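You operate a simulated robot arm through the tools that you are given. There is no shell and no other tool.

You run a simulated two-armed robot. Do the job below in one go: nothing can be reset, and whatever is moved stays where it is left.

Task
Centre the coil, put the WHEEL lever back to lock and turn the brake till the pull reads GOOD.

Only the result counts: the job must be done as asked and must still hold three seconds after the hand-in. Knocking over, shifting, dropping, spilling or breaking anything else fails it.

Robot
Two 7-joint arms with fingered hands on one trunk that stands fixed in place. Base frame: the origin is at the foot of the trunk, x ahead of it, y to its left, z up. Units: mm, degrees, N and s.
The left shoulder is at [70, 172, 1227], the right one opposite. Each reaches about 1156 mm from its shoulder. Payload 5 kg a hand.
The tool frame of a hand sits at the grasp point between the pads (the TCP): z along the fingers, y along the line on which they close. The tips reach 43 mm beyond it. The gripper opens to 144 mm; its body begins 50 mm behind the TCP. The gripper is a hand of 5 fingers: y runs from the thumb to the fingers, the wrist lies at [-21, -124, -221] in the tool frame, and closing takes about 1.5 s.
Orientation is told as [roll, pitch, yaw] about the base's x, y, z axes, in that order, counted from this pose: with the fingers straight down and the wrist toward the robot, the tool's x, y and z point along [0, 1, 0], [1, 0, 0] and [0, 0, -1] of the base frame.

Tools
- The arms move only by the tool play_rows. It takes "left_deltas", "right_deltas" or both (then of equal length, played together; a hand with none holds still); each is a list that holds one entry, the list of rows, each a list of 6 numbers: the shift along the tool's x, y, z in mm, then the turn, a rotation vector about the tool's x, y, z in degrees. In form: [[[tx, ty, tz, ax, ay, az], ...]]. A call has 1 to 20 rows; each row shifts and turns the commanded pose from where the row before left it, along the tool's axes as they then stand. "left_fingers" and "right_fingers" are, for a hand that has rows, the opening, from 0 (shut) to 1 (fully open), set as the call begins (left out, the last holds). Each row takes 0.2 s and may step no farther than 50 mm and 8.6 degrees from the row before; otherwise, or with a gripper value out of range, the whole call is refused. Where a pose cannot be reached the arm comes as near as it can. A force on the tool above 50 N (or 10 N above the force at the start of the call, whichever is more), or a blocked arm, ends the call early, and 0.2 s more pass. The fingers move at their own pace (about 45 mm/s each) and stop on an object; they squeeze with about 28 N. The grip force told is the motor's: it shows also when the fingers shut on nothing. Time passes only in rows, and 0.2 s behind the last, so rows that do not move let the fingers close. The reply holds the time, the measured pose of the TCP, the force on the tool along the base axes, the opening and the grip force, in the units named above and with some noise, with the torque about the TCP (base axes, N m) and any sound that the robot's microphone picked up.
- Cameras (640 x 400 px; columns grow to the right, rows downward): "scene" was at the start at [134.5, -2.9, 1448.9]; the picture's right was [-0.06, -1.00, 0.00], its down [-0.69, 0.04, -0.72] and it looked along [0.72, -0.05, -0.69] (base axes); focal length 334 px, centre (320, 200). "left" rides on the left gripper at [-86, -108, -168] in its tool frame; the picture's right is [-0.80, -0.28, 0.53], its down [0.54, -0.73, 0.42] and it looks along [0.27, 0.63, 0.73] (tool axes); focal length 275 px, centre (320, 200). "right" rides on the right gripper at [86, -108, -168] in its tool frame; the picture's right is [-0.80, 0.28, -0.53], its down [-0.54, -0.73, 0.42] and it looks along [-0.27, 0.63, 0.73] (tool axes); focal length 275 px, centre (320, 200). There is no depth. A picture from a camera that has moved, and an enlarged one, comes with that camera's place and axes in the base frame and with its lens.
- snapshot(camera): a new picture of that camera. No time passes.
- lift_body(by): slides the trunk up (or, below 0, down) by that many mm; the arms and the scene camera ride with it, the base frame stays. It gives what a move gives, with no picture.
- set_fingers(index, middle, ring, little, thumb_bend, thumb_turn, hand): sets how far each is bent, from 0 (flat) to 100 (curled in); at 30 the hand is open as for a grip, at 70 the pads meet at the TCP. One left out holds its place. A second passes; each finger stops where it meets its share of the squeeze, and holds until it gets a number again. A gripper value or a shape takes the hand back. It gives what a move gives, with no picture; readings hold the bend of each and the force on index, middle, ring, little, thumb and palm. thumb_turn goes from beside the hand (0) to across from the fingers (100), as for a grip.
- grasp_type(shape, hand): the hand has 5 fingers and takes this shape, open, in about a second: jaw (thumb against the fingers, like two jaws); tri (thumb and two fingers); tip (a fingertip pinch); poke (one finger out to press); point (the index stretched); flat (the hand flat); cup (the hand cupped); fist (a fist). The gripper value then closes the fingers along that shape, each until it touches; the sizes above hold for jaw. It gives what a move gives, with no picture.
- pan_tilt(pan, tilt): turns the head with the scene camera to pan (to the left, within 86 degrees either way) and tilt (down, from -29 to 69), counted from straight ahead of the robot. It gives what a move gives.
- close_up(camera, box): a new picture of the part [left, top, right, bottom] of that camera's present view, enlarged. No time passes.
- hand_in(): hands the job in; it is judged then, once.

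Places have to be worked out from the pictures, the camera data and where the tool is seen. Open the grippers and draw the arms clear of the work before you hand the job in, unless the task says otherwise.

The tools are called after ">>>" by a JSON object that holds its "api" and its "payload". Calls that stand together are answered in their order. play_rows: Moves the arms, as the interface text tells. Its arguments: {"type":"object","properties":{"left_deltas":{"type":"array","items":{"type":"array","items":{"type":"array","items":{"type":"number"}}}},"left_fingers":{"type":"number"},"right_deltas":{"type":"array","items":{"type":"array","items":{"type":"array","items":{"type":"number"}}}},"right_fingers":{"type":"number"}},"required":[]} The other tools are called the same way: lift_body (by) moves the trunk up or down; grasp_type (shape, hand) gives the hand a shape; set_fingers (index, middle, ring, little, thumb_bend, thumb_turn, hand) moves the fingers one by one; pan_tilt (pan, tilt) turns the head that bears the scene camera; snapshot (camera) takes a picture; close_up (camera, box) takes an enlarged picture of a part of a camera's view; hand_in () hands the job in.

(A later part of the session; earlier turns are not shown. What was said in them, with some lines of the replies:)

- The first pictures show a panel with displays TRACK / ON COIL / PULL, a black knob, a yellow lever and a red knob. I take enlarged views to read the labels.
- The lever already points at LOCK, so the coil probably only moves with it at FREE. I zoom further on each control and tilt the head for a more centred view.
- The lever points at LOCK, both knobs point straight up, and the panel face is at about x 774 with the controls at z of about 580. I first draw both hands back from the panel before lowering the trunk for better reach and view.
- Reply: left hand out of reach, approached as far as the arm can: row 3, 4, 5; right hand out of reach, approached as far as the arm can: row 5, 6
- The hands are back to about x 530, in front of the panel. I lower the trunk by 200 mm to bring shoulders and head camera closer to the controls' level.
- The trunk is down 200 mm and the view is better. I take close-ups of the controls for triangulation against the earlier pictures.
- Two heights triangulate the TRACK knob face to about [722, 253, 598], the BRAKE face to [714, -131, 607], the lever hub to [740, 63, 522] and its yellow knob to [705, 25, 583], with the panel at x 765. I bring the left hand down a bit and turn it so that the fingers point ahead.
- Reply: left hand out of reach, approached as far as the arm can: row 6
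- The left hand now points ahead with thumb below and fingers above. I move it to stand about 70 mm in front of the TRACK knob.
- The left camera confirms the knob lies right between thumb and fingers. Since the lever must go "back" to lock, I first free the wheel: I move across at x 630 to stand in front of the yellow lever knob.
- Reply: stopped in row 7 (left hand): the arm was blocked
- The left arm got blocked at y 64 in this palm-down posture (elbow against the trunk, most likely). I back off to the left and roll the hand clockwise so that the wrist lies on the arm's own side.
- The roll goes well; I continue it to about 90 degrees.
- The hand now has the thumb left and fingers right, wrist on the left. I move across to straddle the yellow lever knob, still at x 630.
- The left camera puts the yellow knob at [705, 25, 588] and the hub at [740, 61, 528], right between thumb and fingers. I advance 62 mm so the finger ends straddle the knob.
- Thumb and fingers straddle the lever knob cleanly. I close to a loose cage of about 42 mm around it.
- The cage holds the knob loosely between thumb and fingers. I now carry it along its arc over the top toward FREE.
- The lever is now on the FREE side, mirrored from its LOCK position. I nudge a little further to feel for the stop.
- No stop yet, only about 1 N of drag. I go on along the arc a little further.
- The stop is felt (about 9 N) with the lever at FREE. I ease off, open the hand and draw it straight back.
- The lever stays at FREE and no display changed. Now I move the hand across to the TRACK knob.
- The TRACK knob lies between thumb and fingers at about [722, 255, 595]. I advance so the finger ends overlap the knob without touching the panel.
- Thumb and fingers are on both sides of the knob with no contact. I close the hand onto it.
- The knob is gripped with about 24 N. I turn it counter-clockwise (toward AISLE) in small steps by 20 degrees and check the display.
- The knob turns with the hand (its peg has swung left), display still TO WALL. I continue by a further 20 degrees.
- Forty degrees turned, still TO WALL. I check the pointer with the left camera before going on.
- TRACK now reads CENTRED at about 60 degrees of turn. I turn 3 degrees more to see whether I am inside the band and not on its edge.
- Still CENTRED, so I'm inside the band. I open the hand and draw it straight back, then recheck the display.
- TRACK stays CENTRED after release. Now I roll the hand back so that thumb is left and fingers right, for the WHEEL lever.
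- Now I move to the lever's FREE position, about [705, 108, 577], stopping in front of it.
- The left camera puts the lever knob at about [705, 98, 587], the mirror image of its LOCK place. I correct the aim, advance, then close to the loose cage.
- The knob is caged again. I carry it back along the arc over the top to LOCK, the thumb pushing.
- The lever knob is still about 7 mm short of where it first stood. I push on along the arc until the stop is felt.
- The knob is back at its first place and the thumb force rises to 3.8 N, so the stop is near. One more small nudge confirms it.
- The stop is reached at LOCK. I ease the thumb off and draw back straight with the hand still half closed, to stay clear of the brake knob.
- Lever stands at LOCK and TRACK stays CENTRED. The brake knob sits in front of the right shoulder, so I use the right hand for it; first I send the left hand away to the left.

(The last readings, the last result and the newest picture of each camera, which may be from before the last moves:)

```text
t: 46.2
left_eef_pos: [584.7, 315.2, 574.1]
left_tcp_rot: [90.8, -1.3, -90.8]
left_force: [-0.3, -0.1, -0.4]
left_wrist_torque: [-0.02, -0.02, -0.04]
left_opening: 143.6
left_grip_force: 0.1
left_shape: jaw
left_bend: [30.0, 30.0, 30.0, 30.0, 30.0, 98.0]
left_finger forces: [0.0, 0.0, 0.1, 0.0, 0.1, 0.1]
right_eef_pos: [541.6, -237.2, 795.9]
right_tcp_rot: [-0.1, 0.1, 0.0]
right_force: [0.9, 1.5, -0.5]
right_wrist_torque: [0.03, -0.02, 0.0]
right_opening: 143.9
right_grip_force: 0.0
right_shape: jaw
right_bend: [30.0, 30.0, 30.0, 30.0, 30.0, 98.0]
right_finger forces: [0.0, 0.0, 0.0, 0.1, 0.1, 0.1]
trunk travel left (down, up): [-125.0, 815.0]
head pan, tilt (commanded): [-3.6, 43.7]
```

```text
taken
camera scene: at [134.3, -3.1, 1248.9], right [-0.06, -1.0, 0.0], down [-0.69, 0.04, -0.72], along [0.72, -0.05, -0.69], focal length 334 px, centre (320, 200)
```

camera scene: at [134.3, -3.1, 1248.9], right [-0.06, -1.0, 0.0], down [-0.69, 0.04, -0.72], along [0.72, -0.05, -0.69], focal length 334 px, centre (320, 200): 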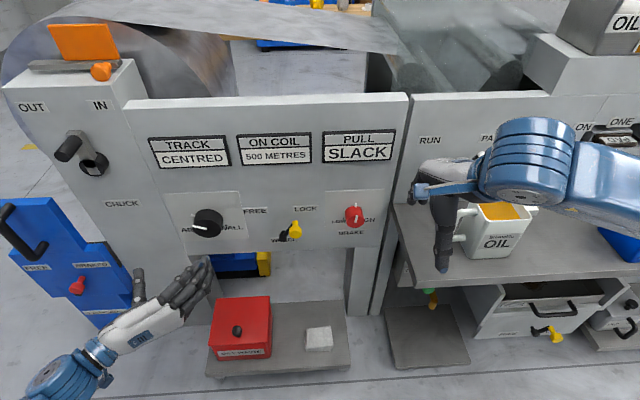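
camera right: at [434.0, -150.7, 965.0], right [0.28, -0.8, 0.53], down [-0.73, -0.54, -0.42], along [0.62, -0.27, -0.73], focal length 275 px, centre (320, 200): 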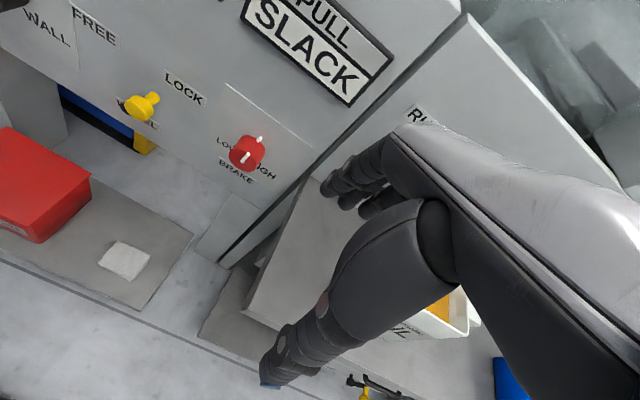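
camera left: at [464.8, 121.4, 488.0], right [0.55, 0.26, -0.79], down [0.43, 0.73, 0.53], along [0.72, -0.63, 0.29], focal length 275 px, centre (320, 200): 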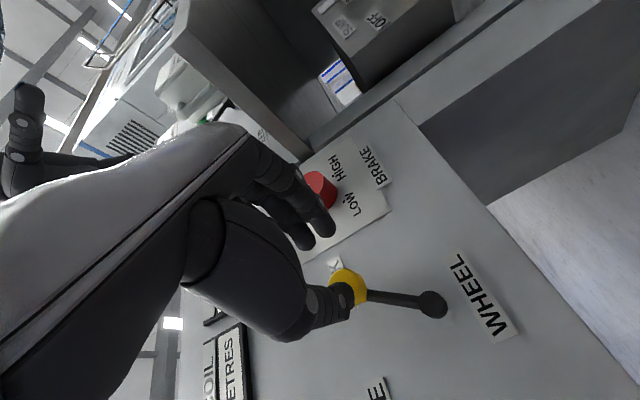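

Left hand is clear and all else is unchanged. Now I shift the right hand inward and turn its fingers ahead.

>>> {"api": "play_rows", "payload": {"right_deltas": [[[20, 15, 0, 0, 0, 0], [20, 15, 0, 0, 0, 0], [0, 0, 0, -8, 0, 0], [0, 0, 0, -8.5, 0, 0], [0, 0, 0, -8.5, 0, 0], [0, 0, 0, -8.5, 0, 0], [0, 0, 0, -8.5, 0, 0], [0, 0, 0, -8.5, 0, 0], [0, 0, 0, -8.5, 0, 0], [0, 0, 0, -8.5, 0, 0], [0, 0, 0, -8.5, 0, 0], [0, 0, 0, -8.5, 0, 0], [0, 0, 0, -5.5, 0, 0], [0, 0, 0, 0, 0, 0]]]}}

>>> {"api": "snapshot", "payload": {"camera": "scene"}}

>>> {"api": "snapshot", "payload": {"camera": "right"}}

```text
t: 49.2
left_eef_pos: [585.3, 314.5, 573.3]
left_tcp_rot: [90.8, -1.2, -90.9]
left_force: [0.1, 0.7, -0.4]
left_wrist_torque: [-0.01, 0.0, 0.01]
left_opening: 143.6
left_grip_force: 0.1
left_shape: jaw
left_bend: [30.0, 30.0, 30.0, 30.0, 30.0, 98.0]
left_finger forces: [0.1, 0.1, 0.0, 0.0, 0.1, 0.0]
right_eef_pos: [604.5, -193.8, 789.6]
right_tcp_rot: [0.0, -21.8, 0.0]
right_force: [0.6, 0.2, -0.4]
right_wrist_torque: [-0.01, 0.01, 0.04]
right_opening: 143.6
right_grip_force: 0.1
right_shape: jaw
right_bend: [30.0, 30.0, 30.0, 30.0, 30.0, 98.0]
right_finger forces: [0.0, 0.0, 0.0, 0.0, 0.1, 0.0]
right hand out of reach, approached as far as the arm can: row 4, 5, 6, 7, 8, 9, 10, 11, 12, 13
trunk travel left (down, up): [-125.0, 815.0]
head pan, tilt (commanded): [-3.6, 43.7]
```

```text
taken
camera scene: at [134.3, -2.9, 1248.9], right [-0.06, -1.0, 0.0], down [-0.69, 0.04, -0.72], along [0.72, -0.05, -0.69], focal length 334 px, centre (320, 200)
```

scene: 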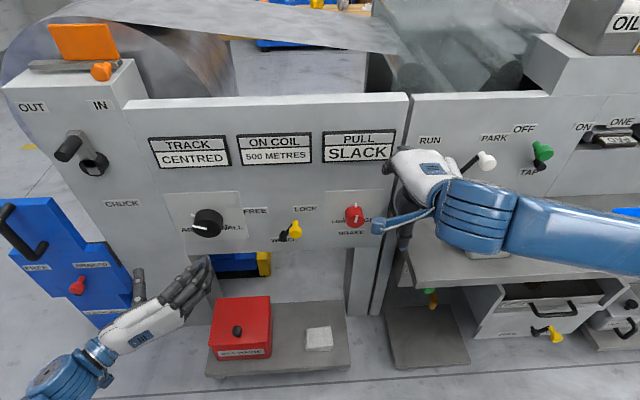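

```text
taken
camera right: at [442.0, -107.3, 905.7], right [0.06, -0.8, 0.6], down [-0.52, -0.54, -0.66], along [0.85, -0.27, -0.44], focal length 275 px, centre (320, 200)
```

right: 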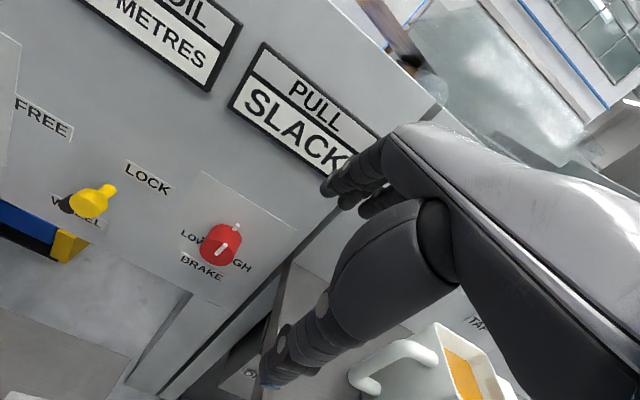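

The right arm runs into its limits there, and outboard of it stands the oil mug, so I don't force it. I test whether the left hand can roll further clockwise in free space, which would let it serve the brake knob.

>>> {"api": "play_rows", "payload": {"left_deltas": [[[0, 0, 0, 0, 0, 8], [0, 0, 0, 0, 0, 8], [0, 0, 0, 0, 0, 8], [0, 0, 0, 0, 0, 8], [0, 0, 0, 0, 0, 8], [0, 0, 0, 0, 0, 8], [0, 0, 0, 0, 0, 8], [0, 0, 0, 0, 0, 0]]]}}

>>> {"api": "snapshot", "payload": {"camera": "scene"}}

```text
t: 51.0
left_eef_pos: [584.3, 314.9, 573.2]
left_tcp_rot: [91.4, 54.8, -89.6]
left_force: [0.4, -0.6, -0.1]
left_wrist_torque: [0.0, 0.02, 0.0]
left_opening: 143.9
left_grip_force: 0.0
left_shape: jaw
left_bend: [30.0, 30.0, 30.0, 30.0, 30.0, 98.0]
left_finger forces: [0.0, 0.1, 0.0, 0.0, 0.0, 0.0]
right_eef_pos: [605.2, -193.2, 790.5]
right_tcp_rot: [-0.1, -21.9, 0.0]
right_force: [-0.9, 0.0, 0.5]
right_wrist_torque: [0.06, 0.0, 0.02]
right_opening: 143.8
right_grip_force: 0.1
right_shape: jaw
right_bend: [30.0, 30.0, 30.0, 30.0, 30.0, 98.0]
right_finger forces: [0.0, 0.1, 0.0, 0.0, 0.0, 0.1]
trunk travel left (down, up): [-125.0, 815.0]
head pan, tilt (commanded): [-3.6, 43.7]
```

```text
taken
camera scene: at [134.2, -2.8, 1248.9], right [-0.06, -1.0, 0.0], down [-0.69, 0.04, -0.72], along [0.72, -0.05, -0.69], focal length 334 px, centre (320, 200)
```

scene: 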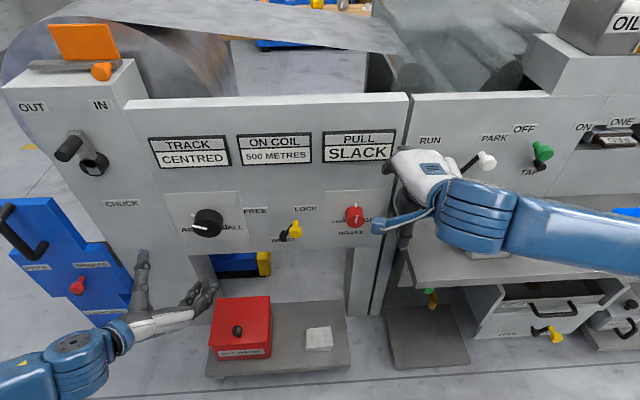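

The left hand rolls freely to about 146 degrees, so it can turn the brake clockwise. I bring the right hand back out of the way, first testing with a small reverse turn how its command stands.

>>> {"api": "play_rows", "payload": {"right_deltas": [[[0, 0, 0, 8, 0, 0], [0, 0, 0, 0, 0, 0]]]}}

```text
t: 51.6
left_eef_pos: [584.9, 313.9, 574.0]
left_tcp_rot: [91.4, 54.8, -89.7]
left_force: [0.2, 0.4, 0.4]
left_wrist_torque: [0.0, -0.01, 0.0]
left_opening: 143.8
left_grip_force: 0.2
left_shape: jaw
left_bend: [30.0, 30.0, 30.0, 30.0, 30.0, 98.0]
left_finger forces: [0.0, 0.0, 0.0, 0.0, 0.0, 0.1]
right_eef_pos: [604.5, -193.3, 790.1]
right_tcp_rot: [0.0, -13.8, 0.0]
right_force: [0.5, 0.3, 0.2]
right_wrist_torque: [0.02, 0.01, 0.02]
right_opening: 143.9
right_grip_force: 0.0
right_shape: jaw
right_bend: [30.0, 30.0, 30.0, 30.0, 30.0, 98.0]
right_finger forces: [0.0, 0.0, 0.1, 0.0, 0.0, 0.1]
trunk travel left (down, up): [-125.0, 815.0]
head pan, tilt (commanded): [-3.6, 43.7]
```

The command follows the measured pose. I straighten the right hand and lift it up and outward, well above the mug and the brake area.

>>> {"api": "play_rows", "payload": {"right_deltas": [[[0, 0, 0, 7, 0, 0], [0, 0, 0, 6.8, 0, 0], [0, 0, -40, 0, 0, 0], [-15, 0, -40, 0, 0, 0], [-20, 0, -40, 0, 0, 0], [-25, 0, -40, 0, 0, 0], [-20, 0, -10, 0, 0, 0], [0, 0, 0, 0, 0, 0]]]}}

>>> {"api": "snapshot", "payload": {"camera": "scene"}}

```text
t: 53.4
left_eef_pos: [585.3, 313.9, 573.1]
left_tcp_rot: [91.4, 54.8, -89.7]
left_force: [1.3, -0.1, 0.0]
left_wrist_torque: [0.03, 0.02, -0.01]
left_opening: 143.4
left_grip_force: 0.1
left_shape: jaw
left_bend: [30.0, 30.0, 30.0, 30.0, 30.0, 98.0]
left_finger forces: [0.1, 0.1, 0.0, 0.0, 0.0, 0.0]
right_eef_pos: [604.1, -272.9, 960.5]
right_tcp_rot: [0.0, -0.1, 0.0]
right_force: [-1.0, 0.0, 0.3]
right_wrist_torque: [-0.04, 0.01, 0.0]
right_opening: 143.9
right_grip_force: 0.1
right_shape: jaw
right_bend: [30.0, 30.0, 30.0, 30.0, 30.0, 98.0]
right_finger forces: [0.0, 0.0, 0.0, 0.1, 0.0, 0.1]
trunk travel left (down, up): [-125.0, 815.0]
head pan, tilt (commanded): [-3.6, 43.7]
```

```text
taken
camera scene: at [134.5, -2.6, 1248.9], right [-0.06, -1.0, 0.0], down [-0.69, 0.04, -0.72], along [0.72, -0.05, -0.69], focal length 334 px, centre (320, 200)
```

scene: 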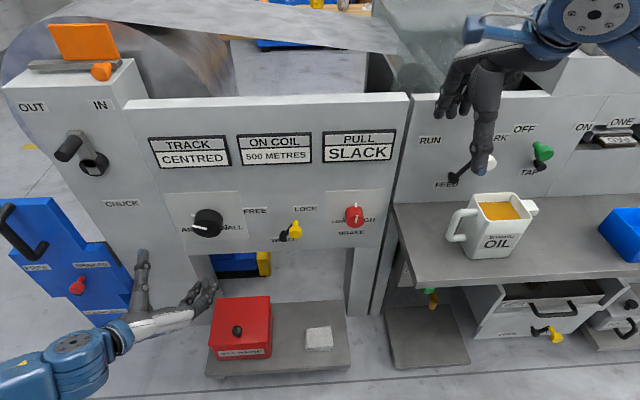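

The right hand is well out of the way. I roll the left hand back to thumb-left/fingers-right and start across toward the brake knob at x 590, with the hand part closed.

>>> {"api": "play_rows", "payload": {"left_deltas": [[[0, 0, 0, 0, 0, -8], [0, 0, 0, 0, 0, -8], [0, 0, 0, 0, 0, -8], [0, 0, 0, 0, 0, -8], [0, 0, 0, 0, 0, -8], [0, 0, 0, 0, 0, -8], [0, 0, 0, 0, 0, -8], [4, 42, 0, 0, 0, 0], [4, 42, 0, 0, 0, 0], [4, 42, 0, 0, 0, 0], [4, 42, 0, 0, 0, 0], [4, 42, 0, 0, 0, 0], [4, 42, 0, 0, 0, 0], [4, 42, 0, 0, 0, 0], [4, 42, 0, 0, 0, 0], [0, 0, 0, 0, 0, 0]]], "left_fingers": 0.6}}

>>> {"api": "snapshot", "payload": {"camera": "scene"}}

```text
t: 56.8
left_eef_pos: [580.1, -20.9, 611.2]
left_tcp_rot: [90.8, -1.2, -90.9]
left_force: [-0.7, 0.3, -0.9]
left_wrist_torque: [0.04, -0.01, -0.01]
left_opening: 86.6
left_grip_force: 0.1
left_shape: jaw
left_bend: [74.0, 41.0, 38.0, 43.0, 65.0, 100.0]
left_finger forces: [0.1, 0.0, 0.1, 0.0, 0.1, 0.0]
right_eef_pos: [603.6, -272.3, 960.6]
right_tcp_rot: [0.0, -0.1, 0.0]
right_force: [-0.1, 0.7, 0.4]
right_wrist_torque: [-0.02, -0.01, -0.03]
right_opening: 143.7
right_grip_force: 0.0
right_shape: jaw
right_bend: [30.0, 30.0, 30.0, 30.0, 30.0, 98.0]
right_finger forces: [0.0, 0.0, 0.0, 0.0, 0.1, 0.0]
trunk travel left (down, up): [-125.0, 815.0]
head pan, tilt (commanded): [-3.6, 43.7]
```

```text
taken
camera scene: at [134.3, -2.6, 1248.9], right [-0.06, -1.0, 0.0], down [-0.69, 0.04, -0.72], along [0.72, -0.05, -0.69], focal length 334 px, centre (320, 200)
```

scene: 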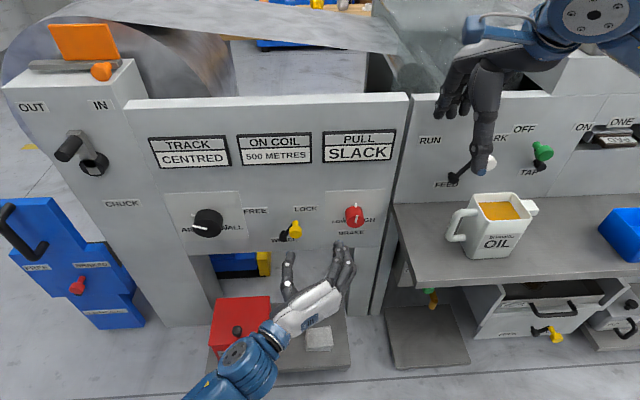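

Still unhindered at y -21. I continue to y -131 in front of the brake knob.

>>> {"api": "play_rows", "payload": {"left_deltas": [[[-1, 30, 10, 0, 0, 0], [-1, 30, 10, 0, 0, 0], [-1, 30, 10, 0, 0, 0], [-1, 20, 10, 0, 0, 0], [0, 0, 0, 0, 0, 0]]]}}

>>> {"api": "snapshot", "payload": {"camera": "scene"}}

>>> {"api": "snapshot", "payload": {"camera": "left"}}

```text
t: 58.0
left_eef_pos: [618.2, -131.0, 610.4]
left_tcp_rot: [90.8, -1.1, -91.0]
left_force: [-0.1, 0.1, 0.1]
left_wrist_torque: [-0.01, -0.03, 0.03]
left_opening: 86.5
left_grip_force: 0.0
left_shape: jaw
left_bend: [74.0, 41.0, 38.0, 43.0, 65.0, 100.0]
left_finger forces: [0.0, 0.0, 0.0, 0.2, 0.0, 0.1]
right_eef_pos: [603.7, -273.4, 959.9]
right_tcp_rot: [0.0, -0.2, 0.1]
right_force: [0.0, -0.4, -1.1]
right_wrist_torque: [0.02, 0.01, 0.0]
right_opening: 144.4
right_grip_force: 0.2
right_shape: jaw
right_bend: [30.0, 30.0, 30.0, 30.0, 30.0, 98.0]
right_finger forces: [0.0, 0.0, 0.0, 0.0, 0.1, 0.0]
trunk travel left (down, up): [-125.0, 815.0]
head pan, tilt (commanded): [-3.6, 43.7]
```

```text
taken
camera scene: at [134.3, -2.9, 1248.9], right [-0.06, -1.0, 0.0], down [-0.69, 0.04, -0.72], along [0.72, -0.05, -0.69], focal length 334 px, centre (320, 200)
```

scene: 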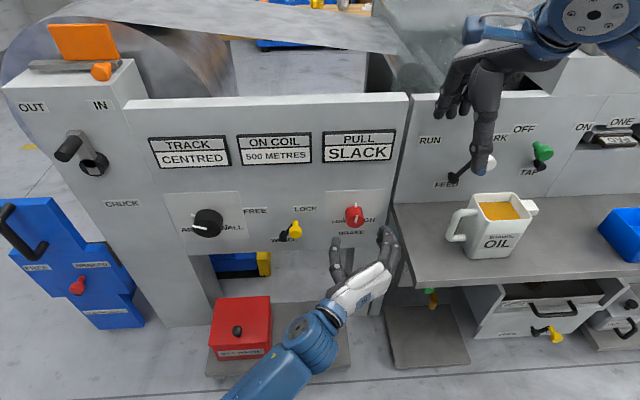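

```text
taken
camera left: at [452.6, -21.8, 519.2], right [0.55, 0.26, -0.79], down [0.43, 0.73, 0.53], along [0.72, -0.63, 0.29], focal length 275 px, centre (320, 200)
```

left: 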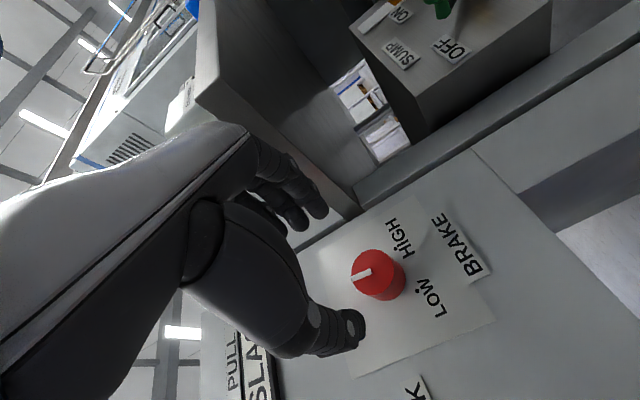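

The left hand gets there fine. Both cameras together put the brake knob face at [722, -133, 599]; I correct the aim and advance around it.

>>> {"api": "play_rows", "payload": {"left_deltas": [[[-6, 1, 10, 0, 0, 0], [-6, 1, 15, 0, 0, 0], [0, 0, 20, 0, 0, 0], [0, 0, 20, 0, 0, 0], [0, 0, 15, 0, 0, 0], [0, 0, 0, 0, 0, 0]]]}}

>>> {"api": "close_up", "payload": {"camera": "scene", "box": [280, 170, 440, 270]}}

>>> {"api": "snapshot", "payload": {"camera": "left"}}

```text
t: 59.4
left_eef_pos: [699.5, -133.9, 600.2]
left_tcp_rot: [90.8, -1.1, -91.0]
left_force: [-0.7, -1.3, -0.1]
left_wrist_torque: [0.0, -0.01, -0.01]
left_opening: 86.5
left_grip_force: 0.0
left_shape: jaw
left_bend: [74.0, 41.0, 38.0, 43.0, 65.0, 100.0]
left_finger forces: [0.0, 0.1, 0.0, 0.0, 0.1, 0.1]
right_eef_pos: [604.9, -273.4, 959.7]
right_tcp_rot: [0.0, -0.1, -0.1]
right_force: [-0.8, 0.4, 0.0]
right_wrist_torque: [0.02, -0.04, -0.01]
right_opening: 143.7
right_grip_force: 0.0
right_shape: jaw
right_bend: [30.0, 30.0, 30.0, 30.0, 30.0, 98.0]
right_finger forces: [0.0, 0.0, 0.1, 0.1, 0.1, 0.0]
trunk travel left (down, up): [-125.0, 815.0]
head pan, tilt (commanded): [-3.6, 43.7]
```

```text
4.00 times, centred on (360, 220) of scene
camera zoom: at [134.3, -3.1, 1248.9], right [-0.06, -1.0, 0.0], down [-0.69, 0.04, -0.72], along [0.72, -0.05, -0.69], focal length 1338 px, centre (160, 120)
```

zoom: 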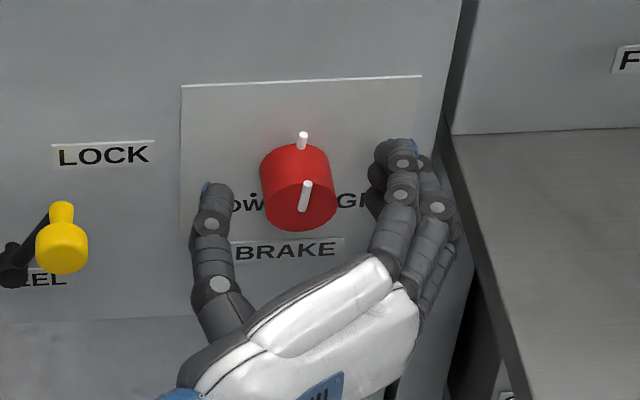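

```text
taken
camera left: at [532.8, -25.2, 509.4], right [0.55, 0.26, -0.79], down [0.43, 0.73, 0.53], along [0.72, -0.63, 0.29], focal length 275 px, centre (320, 200)
```

left: 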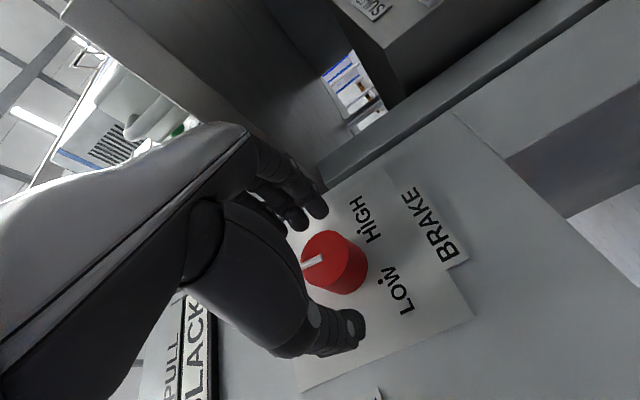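

The brake knob sits between thumb and fingers, clear of the shelf at right. I close the hand onto it.

>>> {"api": "play_rows", "payload": {"left_deltas": [[[0, 0, 0, 0, 0, 0], [0, 0, 0, 0, 0, 0], [0, 0, 0, 0, 0, 0], [0, 0, 0, 0, 0, 0], [0, 0, 0, 0, 0, 0], [0, 0, 0, 0, 0, 0]]], "left_fingers": 0.0}}

>>> {"api": "close_up", "payload": {"camera": "scene", "box": [280, 120, 440, 220]}}

>>> {"api": "snapshot", "payload": {"camera": "left"}}

```text
t: 60.8
left_eef_pos: [697.6, -134.2, 600.3]
left_tcp_rot: [90.8, -1.1, -90.7]
left_force: [1.2, 3.3, -0.1]
left_wrist_torque: [0.04, 0.01, 0.07]
left_opening: 39.4
left_grip_force: 28.0
left_shape: jaw
left_bend: [74.0, 57.0, 59.0, 55.0, 74.0, 100.0]
left_finger forces: [13.1, 7.3, 0.0, 0.2, 24.8, 0.2]
right_eef_pos: [604.0, -271.7, 959.9]
right_tcp_rot: [0.0, -0.1, 0.0]
right_force: [-0.3, 0.5, 0.4]
right_wrist_torque: [0.0, 0.0, 0.02]
right_opening: 143.9
right_grip_force: 0.0
right_shape: jaw
right_bend: [30.0, 30.0, 30.0, 30.0, 30.0, 98.0]
right_finger forces: [0.0, 0.1, 0.0, 0.1, 0.0, 0.0]
trunk travel left (down, up): [-125.0, 815.0]
head pan, tilt (commanded): [-3.6, 43.7]
```

```text
4.00 times, centred on (360, 170) of scene
camera zoom: at [134.5, -2.8, 1248.9], right [-0.06, -1.0, 0.0], down [-0.69, 0.04, -0.72], along [0.72, -0.05, -0.69], focal length 1338 px, centre (160, 320)
```

zoom: 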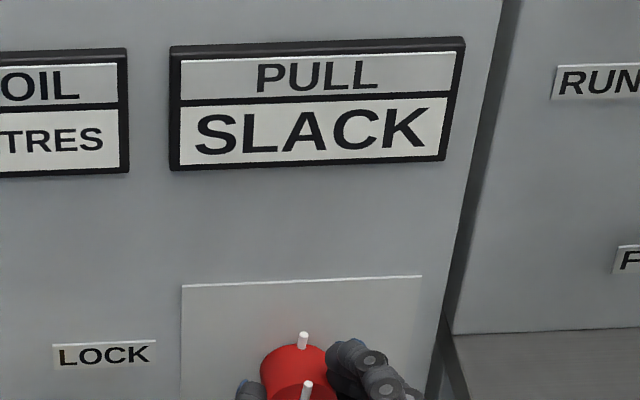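

```text
taken
camera left: at [532.8, -24.7, 509.3], right [0.55, 0.26, -0.79], down [0.43, 0.73, 0.53], along [0.72, -0.63, 0.29], focal length 275 px, centre (320, 200)
```

left: 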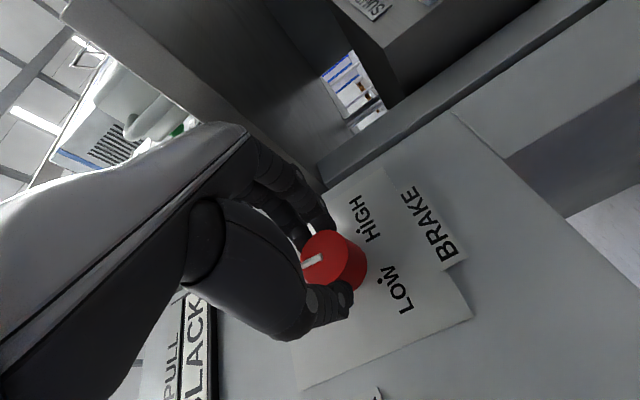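

Firm grip on the brake knob. I turn it clockwise toward HIGH by 15 degrees and read the PULL display.

>>> {"api": "play_rows", "payload": {"left_deltas": [[[0, 0, 0, 0, 0, 4], [0, 0, 0, 0, 0, 4], [0, 0, 0, 0, 0, 4], [0, 0, 0, 0, 0, 3], [0, 0, 0, 0, 0, 0]]]}}

>>> {"api": "close_up", "payload": {"camera": "scene", "box": [280, 120, 440, 220]}}

```text
t: 62.0
left_eef_pos: [697.4, -135.1, 599.1]
left_tcp_rot: [90.9, 14.0, -90.5]
left_force: [-0.2, 8.0, 3.5]
left_wrist_torque: [-0.08, -0.06, 0.25]
left_opening: 39.1
left_grip_force: 27.9
left_shape: jaw
left_bend: [74.0, 58.0, 59.0, 55.0, 74.0, 100.0]
left_finger forces: [12.4, 7.0, 0.1, 0.0, 28.2, 0.0]
right_eef_pos: [603.2, -272.3, 960.3]
right_tcp_rot: [0.0, -0.1, 0.0]
right_force: [-0.4, -0.3, 0.1]
right_wrist_torque: [-0.04, 0.0, -0.03]
right_opening: 144.0
right_grip_force: 0.2
right_shape: jaw
right_bend: [30.0, 30.0, 30.0, 30.0, 30.0, 98.0]
right_finger forces: [0.1, 0.1, 0.1, 0.0, 0.1, 0.1]
trunk travel left (down, up): [-125.0, 815.0]
head pan, tilt (commanded): [-3.6, 43.7]
```

```text
4.00 times, centred on (360, 170) of scene
camera zoom: at [134.2, -2.5, 1248.9], right [-0.06, -1.0, 0.0], down [-0.69, 0.04, -0.72], along [0.72, -0.05, -0.69], focal length 1338 px, centre (160, 320)
```

zoom: 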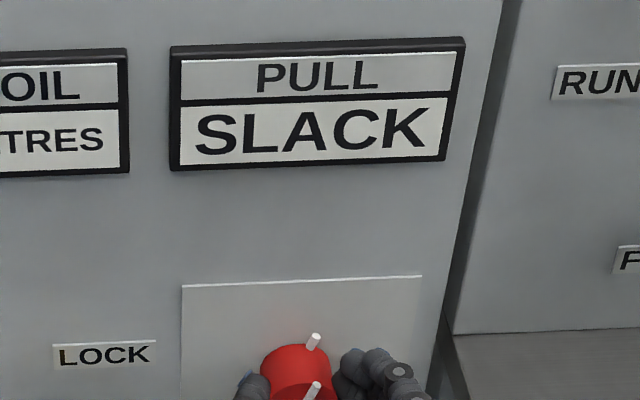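

The knob follows (its peg swings right); PULL still reads SLACK. I turn another 15 degrees.

>>> {"api": "play_rows", "payload": {"left_deltas": [[[0, 0, 0, 0, 0, 4], [0, 0, 0, 0, 0, 4], [0, 0, 0, 0, 0, 4], [0, 0, 0, 0, 0, 3], [0, 0, 0, 0, 0, 0]]]}}

>>> {"api": "close_up", "payload": {"camera": "scene", "box": [280, 120, 440, 220]}}

```text
t: 63.2
left_eef_pos: [699.1, -135.8, 600.5]
left_tcp_rot: [91.0, 29.0, -90.4]
left_force: [5.9, 6.0, 3.8]
left_wrist_torque: [-0.02, -0.05, 0.13]
left_opening: 38.7
left_grip_force: 27.6
left_shape: jaw
left_bend: [74.0, 58.0, 59.0, 55.0, 74.0, 100.0]
left_finger forces: [13.0, 7.0, 0.0, 0.0, 26.9, 0.1]
right_eef_pos: [605.1, -272.1, 959.9]
right_tcp_rot: [0.1, -0.1, 0.0]
right_force: [-0.1, 0.3, -0.2]
right_wrist_torque: [0.01, 0.02, 0.01]
right_opening: 143.7
right_grip_force: 0.0
right_shape: jaw
right_bend: [30.0, 30.0, 30.0, 30.0, 30.0, 98.0]
right_finger forces: [0.0, 0.1, 0.0, 0.1, 0.0, 0.1]
trunk travel left (down, up): [-125.0, 815.0]
head pan, tilt (commanded): [-3.6, 43.7]
```

```text
4.00 times, centred on (360, 170) of scene
camera zoom: at [134.5, -2.7, 1248.9], right [-0.06, -1.0, 0.0], down [-0.69, 0.04, -0.72], along [0.72, -0.05, -0.69], focal length 1338 px, centre (160, 320)
```

zoom: 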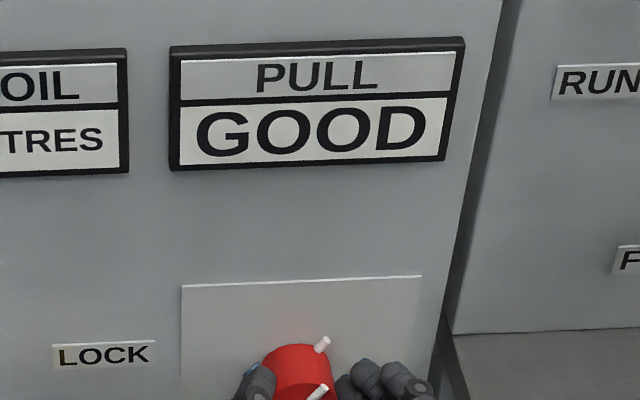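

PULL now reads GOOD. I turn 2 degrees more to check I'm not on the edge of the band.

>>> {"api": "play_rows", "payload": {"left_deltas": [[[0, 0, 0, 0, 0, 2.5], [0, 0, 0, 0, 0, 0]]]}}

>>> {"api": "close_up", "payload": {"camera": "scene", "box": [280, 120, 440, 220]}}

```text
t: 63.8
left_eef_pos: [698.0, -135.7, 600.4]
left_tcp_rot: [90.9, 31.3, -90.3]
left_force: [7.0, 5.9, 2.7]
left_wrist_torque: [-0.01, -0.07, 0.06]
left_opening: 39.0
left_grip_force: 27.7
left_shape: jaw
left_bend: [74.0, 58.0, 59.0, 55.0, 74.0, 100.0]
left_finger forces: [12.8, 7.0, 0.0, 0.0, 26.5, 0.0]
right_eef_pos: [603.7, -273.9, 961.0]
right_tcp_rot: [0.0, -0.1, 0.0]
right_force: [0.1, -0.2, 0.6]
right_wrist_torque: [0.01, -0.01, -0.01]
right_opening: 144.2
right_grip_force: 0.1
right_shape: jaw
right_bend: [30.0, 30.0, 30.0, 30.0, 30.0, 98.0]
right_finger forces: [0.0, 0.0, 0.0, 0.0, 0.0, 0.0]
trunk travel left (down, up): [-125.0, 815.0]
head pan, tilt (commanded): [-3.6, 43.7]
```

```text
4.00 times, centred on (360, 170) of scene
camera zoom: at [134.6, -2.7, 1248.9], right [-0.06, -1.0, 0.0], down [-0.69, 0.04, -0.72], along [0.72, -0.05, -0.69], focal length 1338 px, centre (160, 320)
```

zoom: 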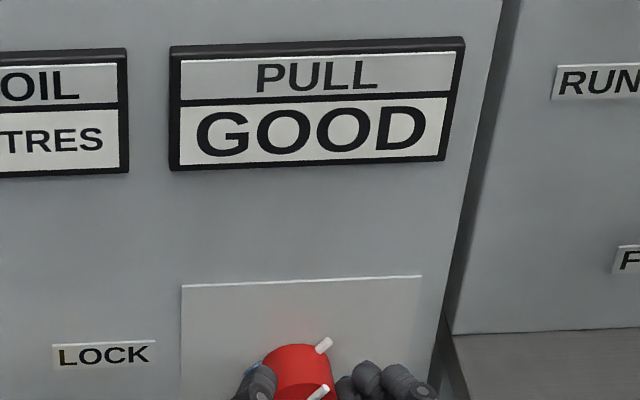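

Still GOOD. I open the hand part way and draw it straight back.

>>> {"api": "play_rows", "payload": {"left_deltas": [[[0, 0, 0, 0, 0, 0], [0, 0, 0, 0, 0, 0], [0, 0, 0, 0, 0, 0], [0, 0, 0, 0, 0, 0], [0, 0, 0, 0, 0, 0], [0, 0, -15, 0, 0, 0], [0, 0, -30, 0, 0, 0], [0, 0, -35, 0, 0, 0], [0, 0, -20, 0, 0, 0], [0, 0, 0, 0, 0, 0]]], "left_fingers": 0.6}}

>>> {"api": "snapshot", "payload": {"camera": "scene"}}

>>> {"api": "close_up", "payload": {"camera": "scene", "box": [140, 120, 400, 282]}}

```text
t: 66.0
left_eef_pos: [596.5, -134.1, 600.1]
left_tcp_rot: [90.9, 31.3, -90.3]
left_force: [-0.1, -0.9, -1.0]
left_wrist_torque: [0.0, 0.0, -0.02]
left_opening: 86.0
left_grip_force: 0.1
left_shape: jaw
left_bend: [74.0, 41.0, 38.0, 43.0, 66.0, 100.0]
left_finger forces: [0.1, 0.1, 0.1, 0.0, 0.1, 0.0]
right_eef_pos: [605.2, -273.7, 960.1]
right_tcp_rot: [0.0, -0.1, 0.0]
right_force: [0.9, 0.4, -0.2]
right_wrist_torque: [0.0, 0.02, -0.01]
right_opening: 143.8
right_grip_force: 0.0
right_shape: jaw
right_bend: [30.0, 30.0, 30.0, 30.0, 30.0, 98.0]
right_finger forces: [0.0, 0.0, 0.0, 0.1, 0.1, 0.1]
trunk travel left (down, up): [-125.0, 815.0]
head pan, tilt (commanded): [-3.6, 43.7]
```

```text
taken
camera scene: at [134.5, -3.1, 1248.8], right [-0.06, -1.0, 0.0], down [-0.69, 0.04, -0.72], along [0.72, -0.05, -0.69], focal length 334 px, centre (320, 200)
```

scene: 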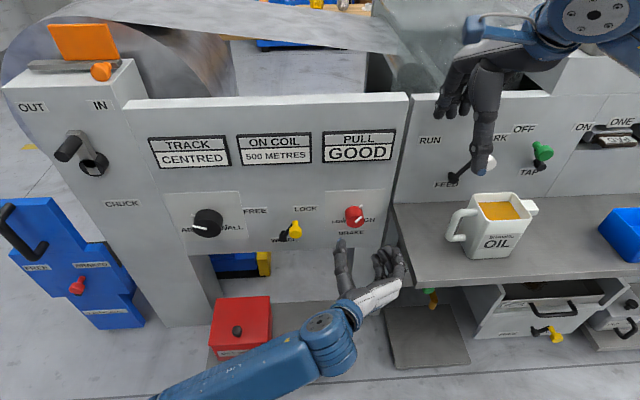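

```text
2.46 times, centred on (270, 201) of scene
camera zoom: at [134.5, -3.1, 1248.8], right [-0.06, -1.0, 0.0], down [-0.69, 0.04, -0.72], along [0.72, -0.05, -0.69], focal length 823 px, centre (443, 198)
```

zoom: 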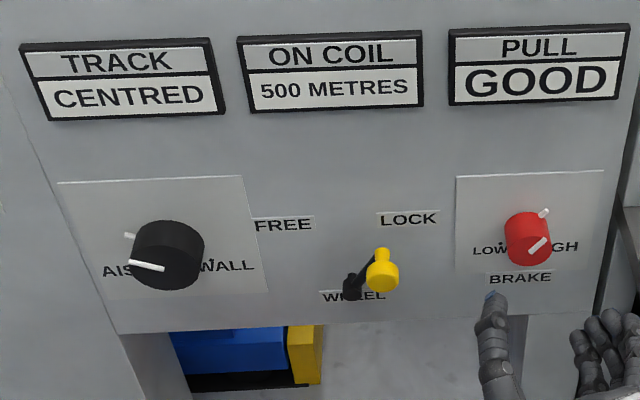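

All three are as asked: CENTRED, lever at LOCK, GOOD. I roll the left hand back, draw it away to the left and open it fully.

>>> {"api": "play_rows", "payload": {"left_deltas": [[[0, 0, 0, 0, 0, -8], [0, 0, 0, 0, 0, -8], [0, 0, 0, 0, 0, -8], [0, 0, 0, 0, 0, -8], [0, -40, -2, 0, 0, 0], [0, -42, -2, 0, 0, 0], [0, -42, -2, 0, 0, 0], [0, -42, -2, 0, 0, 0], [0, -42, -2, 0, 0, 0], [0, -42, 0, 0, 0, 0], [0, -42, 0, 0, 0, 0], [0, -42, 0, 0, 0, 0], [0, -42, 0, 0, 0, 0], [0, -42, 0, 0, 0, 0], [0, -30, 0, 0, 0, 0], [0, 0, 0, 0, 0, 0]]]}}

>>> {"api": "play_rows", "payload": {"left_deltas": [[[0, 0, 0, 0, 0, 0], [0, 0, 0, 0, 0, 0], [0, 0, 0, 0, 0, 0], [0, 0, 0, 0, 0, 0], [0, 0, 0, 0, 0, 0], [0, 0, 0, 0, 0, 0]]], "left_fingers": 1.0}}

>>> {"api": "snapshot", "payload": {"camera": "scene"}}

>>> {"api": "close_up", "payload": {"camera": "scene", "box": [140, 120, 400, 282]}}

```text
t: 69.4
left_eef_pos: [596.2, 314.5, 594.9]
left_tcp_rot: [90.7, -0.7, -90.9]
left_force: [-1.0, 0.2, 0.1]
left_wrist_torque: [-0.01, 0.02, 0.02]
left_opening: 86.1
left_grip_force: 0.1
left_shape: jaw
left_bend: [74.0, 41.0, 38.0, 43.0, 66.0, 100.0]
left_finger forces: [0.1, 0.1, 0.0, 0.0, 0.1, 0.1]
right_eef_pos: [603.8, -273.9, 960.5]
right_tcp_rot: [0.0, -0.1, 0.1]
right_force: [0.3, -0.2, 0.2]
right_wrist_torque: [0.02, -0.01, 0.03]
right_opening: 143.9
right_grip_force: 0.1
right_shape: jaw
right_bend: [30.0, 30.0, 30.0, 30.0, 30.0, 98.0]
right_finger forces: [0.0, 0.1, 0.1, 0.1, 0.0, 0.0]
trunk travel left (down, up): [-125.0, 815.0]
head pan, tilt (commanded): [-3.6, 43.7]
```

```text
t: 70.8
left_eef_pos: [596.3, 312.1, 594.7]
left_tcp_rot: [90.8, -0.7, -90.9]
left_force: [0.8, -0.2, 0.0]
left_wrist_torque: [-0.01, -0.01, 0.0]
left_opening: 143.6
left_grip_force: 0.1
left_shape: jaw
left_bend: [30.0, 30.0, 30.0, 30.0, 30.0, 98.0]
left_finger forces: [0.1, 0.0, 0.0, 0.0, 0.0, 0.1]
right_eef_pos: [603.9, -272.8, 960.6]
right_tcp_rot: [0.0, -0.1, 0.0]
right_force: [0.2, 0.2, -0.9]
right_wrist_torque: [0.01, -0.02, -0.01]
right_opening: 144.2
right_grip_force: 0.0
right_shape: jaw
right_bend: [30.0, 30.0, 30.0, 30.0, 30.0, 98.0]
right_finger forces: [0.0, 0.1, 0.1, 0.0, 0.0, 0.1]
trunk travel left (down, up): [-125.0, 815.0]
head pan, tilt (commanded): [-3.6, 43.7]
```

```text
taken
camera scene: at [134.3, -3.0, 1248.9], right [-0.06, -1.0, 0.0], down [-0.69, 0.04, -0.72], along [0.72, -0.05, -0.69], focal length 334 px, centre (320, 200)
```

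scene: 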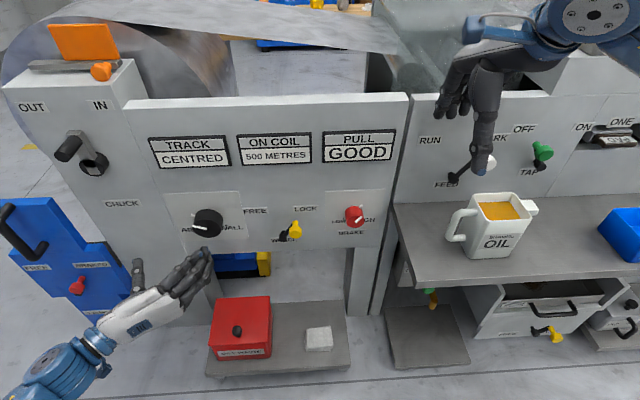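

```text
2.46 times, centred on (270, 201) of scene
camera zoom: at [134.3, -3.0, 1248.9], right [-0.06, -1.0, 0.0], down [-0.69, 0.04, -0.72], along [0.72, -0.05, -0.69], focal length 823 px, centre (443, 198)
```

zoom: 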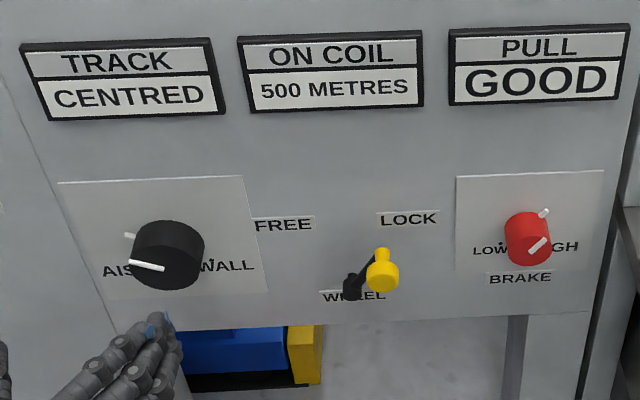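

The displays hold and nothing else has moved. I draw the left hand back another 40 mm for more clearance and take a last look.

>>> {"api": "play_rows", "payload": {"left_deltas": [[[0, 0, -20, 0, 0, 0], [0, 0, -20, 0, 0, 0], [0, 0, 0, 0, 0, 0], [0, 0, 0, 0, 0, 0], [0, 0, 0, 0, 0, 0], [0, 0, 0, 0, 0, 0], [0, 0, 0, 0, 0, 0], [0, 0, 0, 0, 0, 0]]]}}

>>> {"api": "close_up", "payload": {"camera": "scene", "box": [140, 120, 400, 282]}}

```text
t: 72.6
left_eef_pos: [555.2, 315.2, 593.7]
left_tcp_rot: [90.8, -0.7, -90.9]
left_force: [-0.1, -0.1, -0.6]
left_wrist_torque: [0.0, 0.01, 0.04]
left_opening: 143.6
left_grip_force: 0.1
left_shape: jaw
left_bend: [30.0, 30.0, 30.0, 30.0, 30.0, 98.0]
left_finger forces: [0.0, 0.0, 0.0, 0.0, 0.0, 0.0]
right_eef_pos: [605.5, -273.2, 960.4]
right_tcp_rot: [0.0, -0.1, 0.0]
right_force: [-0.7, 0.7, 0.1]
right_wrist_torque: [-0.02, 0.01, 0.02]
right_opening: 143.6
right_grip_force: 0.1
right_shape: jaw
right_bend: [30.0, 30.0, 30.0, 30.0, 30.0, 98.0]
right_finger forces: [0.0, 0.1, 0.0, 0.0, 0.0, 0.0]
trunk travel left (down, up): [-125.0, 815.0]
head pan, tilt (commanded): [-3.6, 43.7]
```

```text
2.46 times, centred on (270, 201) of scene
camera zoom: at [134.3, -3.0, 1248.9], right [-0.06, -1.0, 0.0], down [-0.69, 0.04, -0.72], along [0.72, -0.05, -0.69], focal length 823 px, centre (443, 198)
```

zoom: 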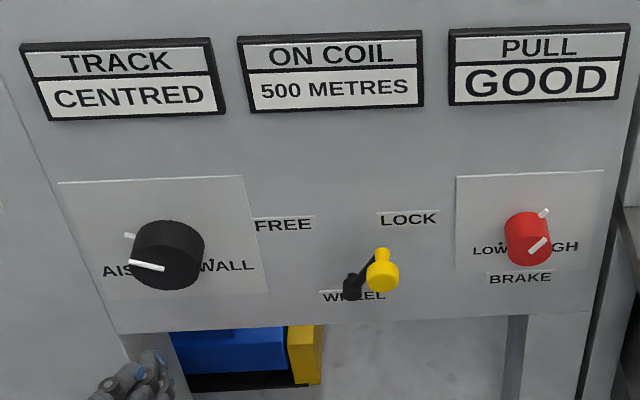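

TRACK reads CENTRED, the WHEEL lever stands at LOCK and PULL reads GOOD, steady for several seconds with both hands open and clear. I hand the job in.

>>> {"api": "hand_in", "payload": {}}

```text
The job is handed in.
```

The job is handed in, with all three parts as asked. TRACK reads CENTRED, the WHEEL lever is at LOCK and PULL reads GOOD. The readings held for several seconds before the hand-in, with both hands open and clear of the panel.

- **Coil:** I moved the WHEEL lever to FREE first, then turned the TRACK knob about 63° toward AISLE. TRACK changed to CENTRED by 60° and still read so at 63°.
- **Lever:** I pushed it back to the LOCK side until it met its stop.
- **Brake:** I turned the knob about 32° toward HIGH. PULL changed to GOOD by 29° and still read so at the final setting.

I used the left hand throughout. I tried the right hand for the brake, but it could not turn to face the panel there and stood near the oil mug, so I moved it out of the way. In the last pictures I saw nothing else shifted or knocked over.
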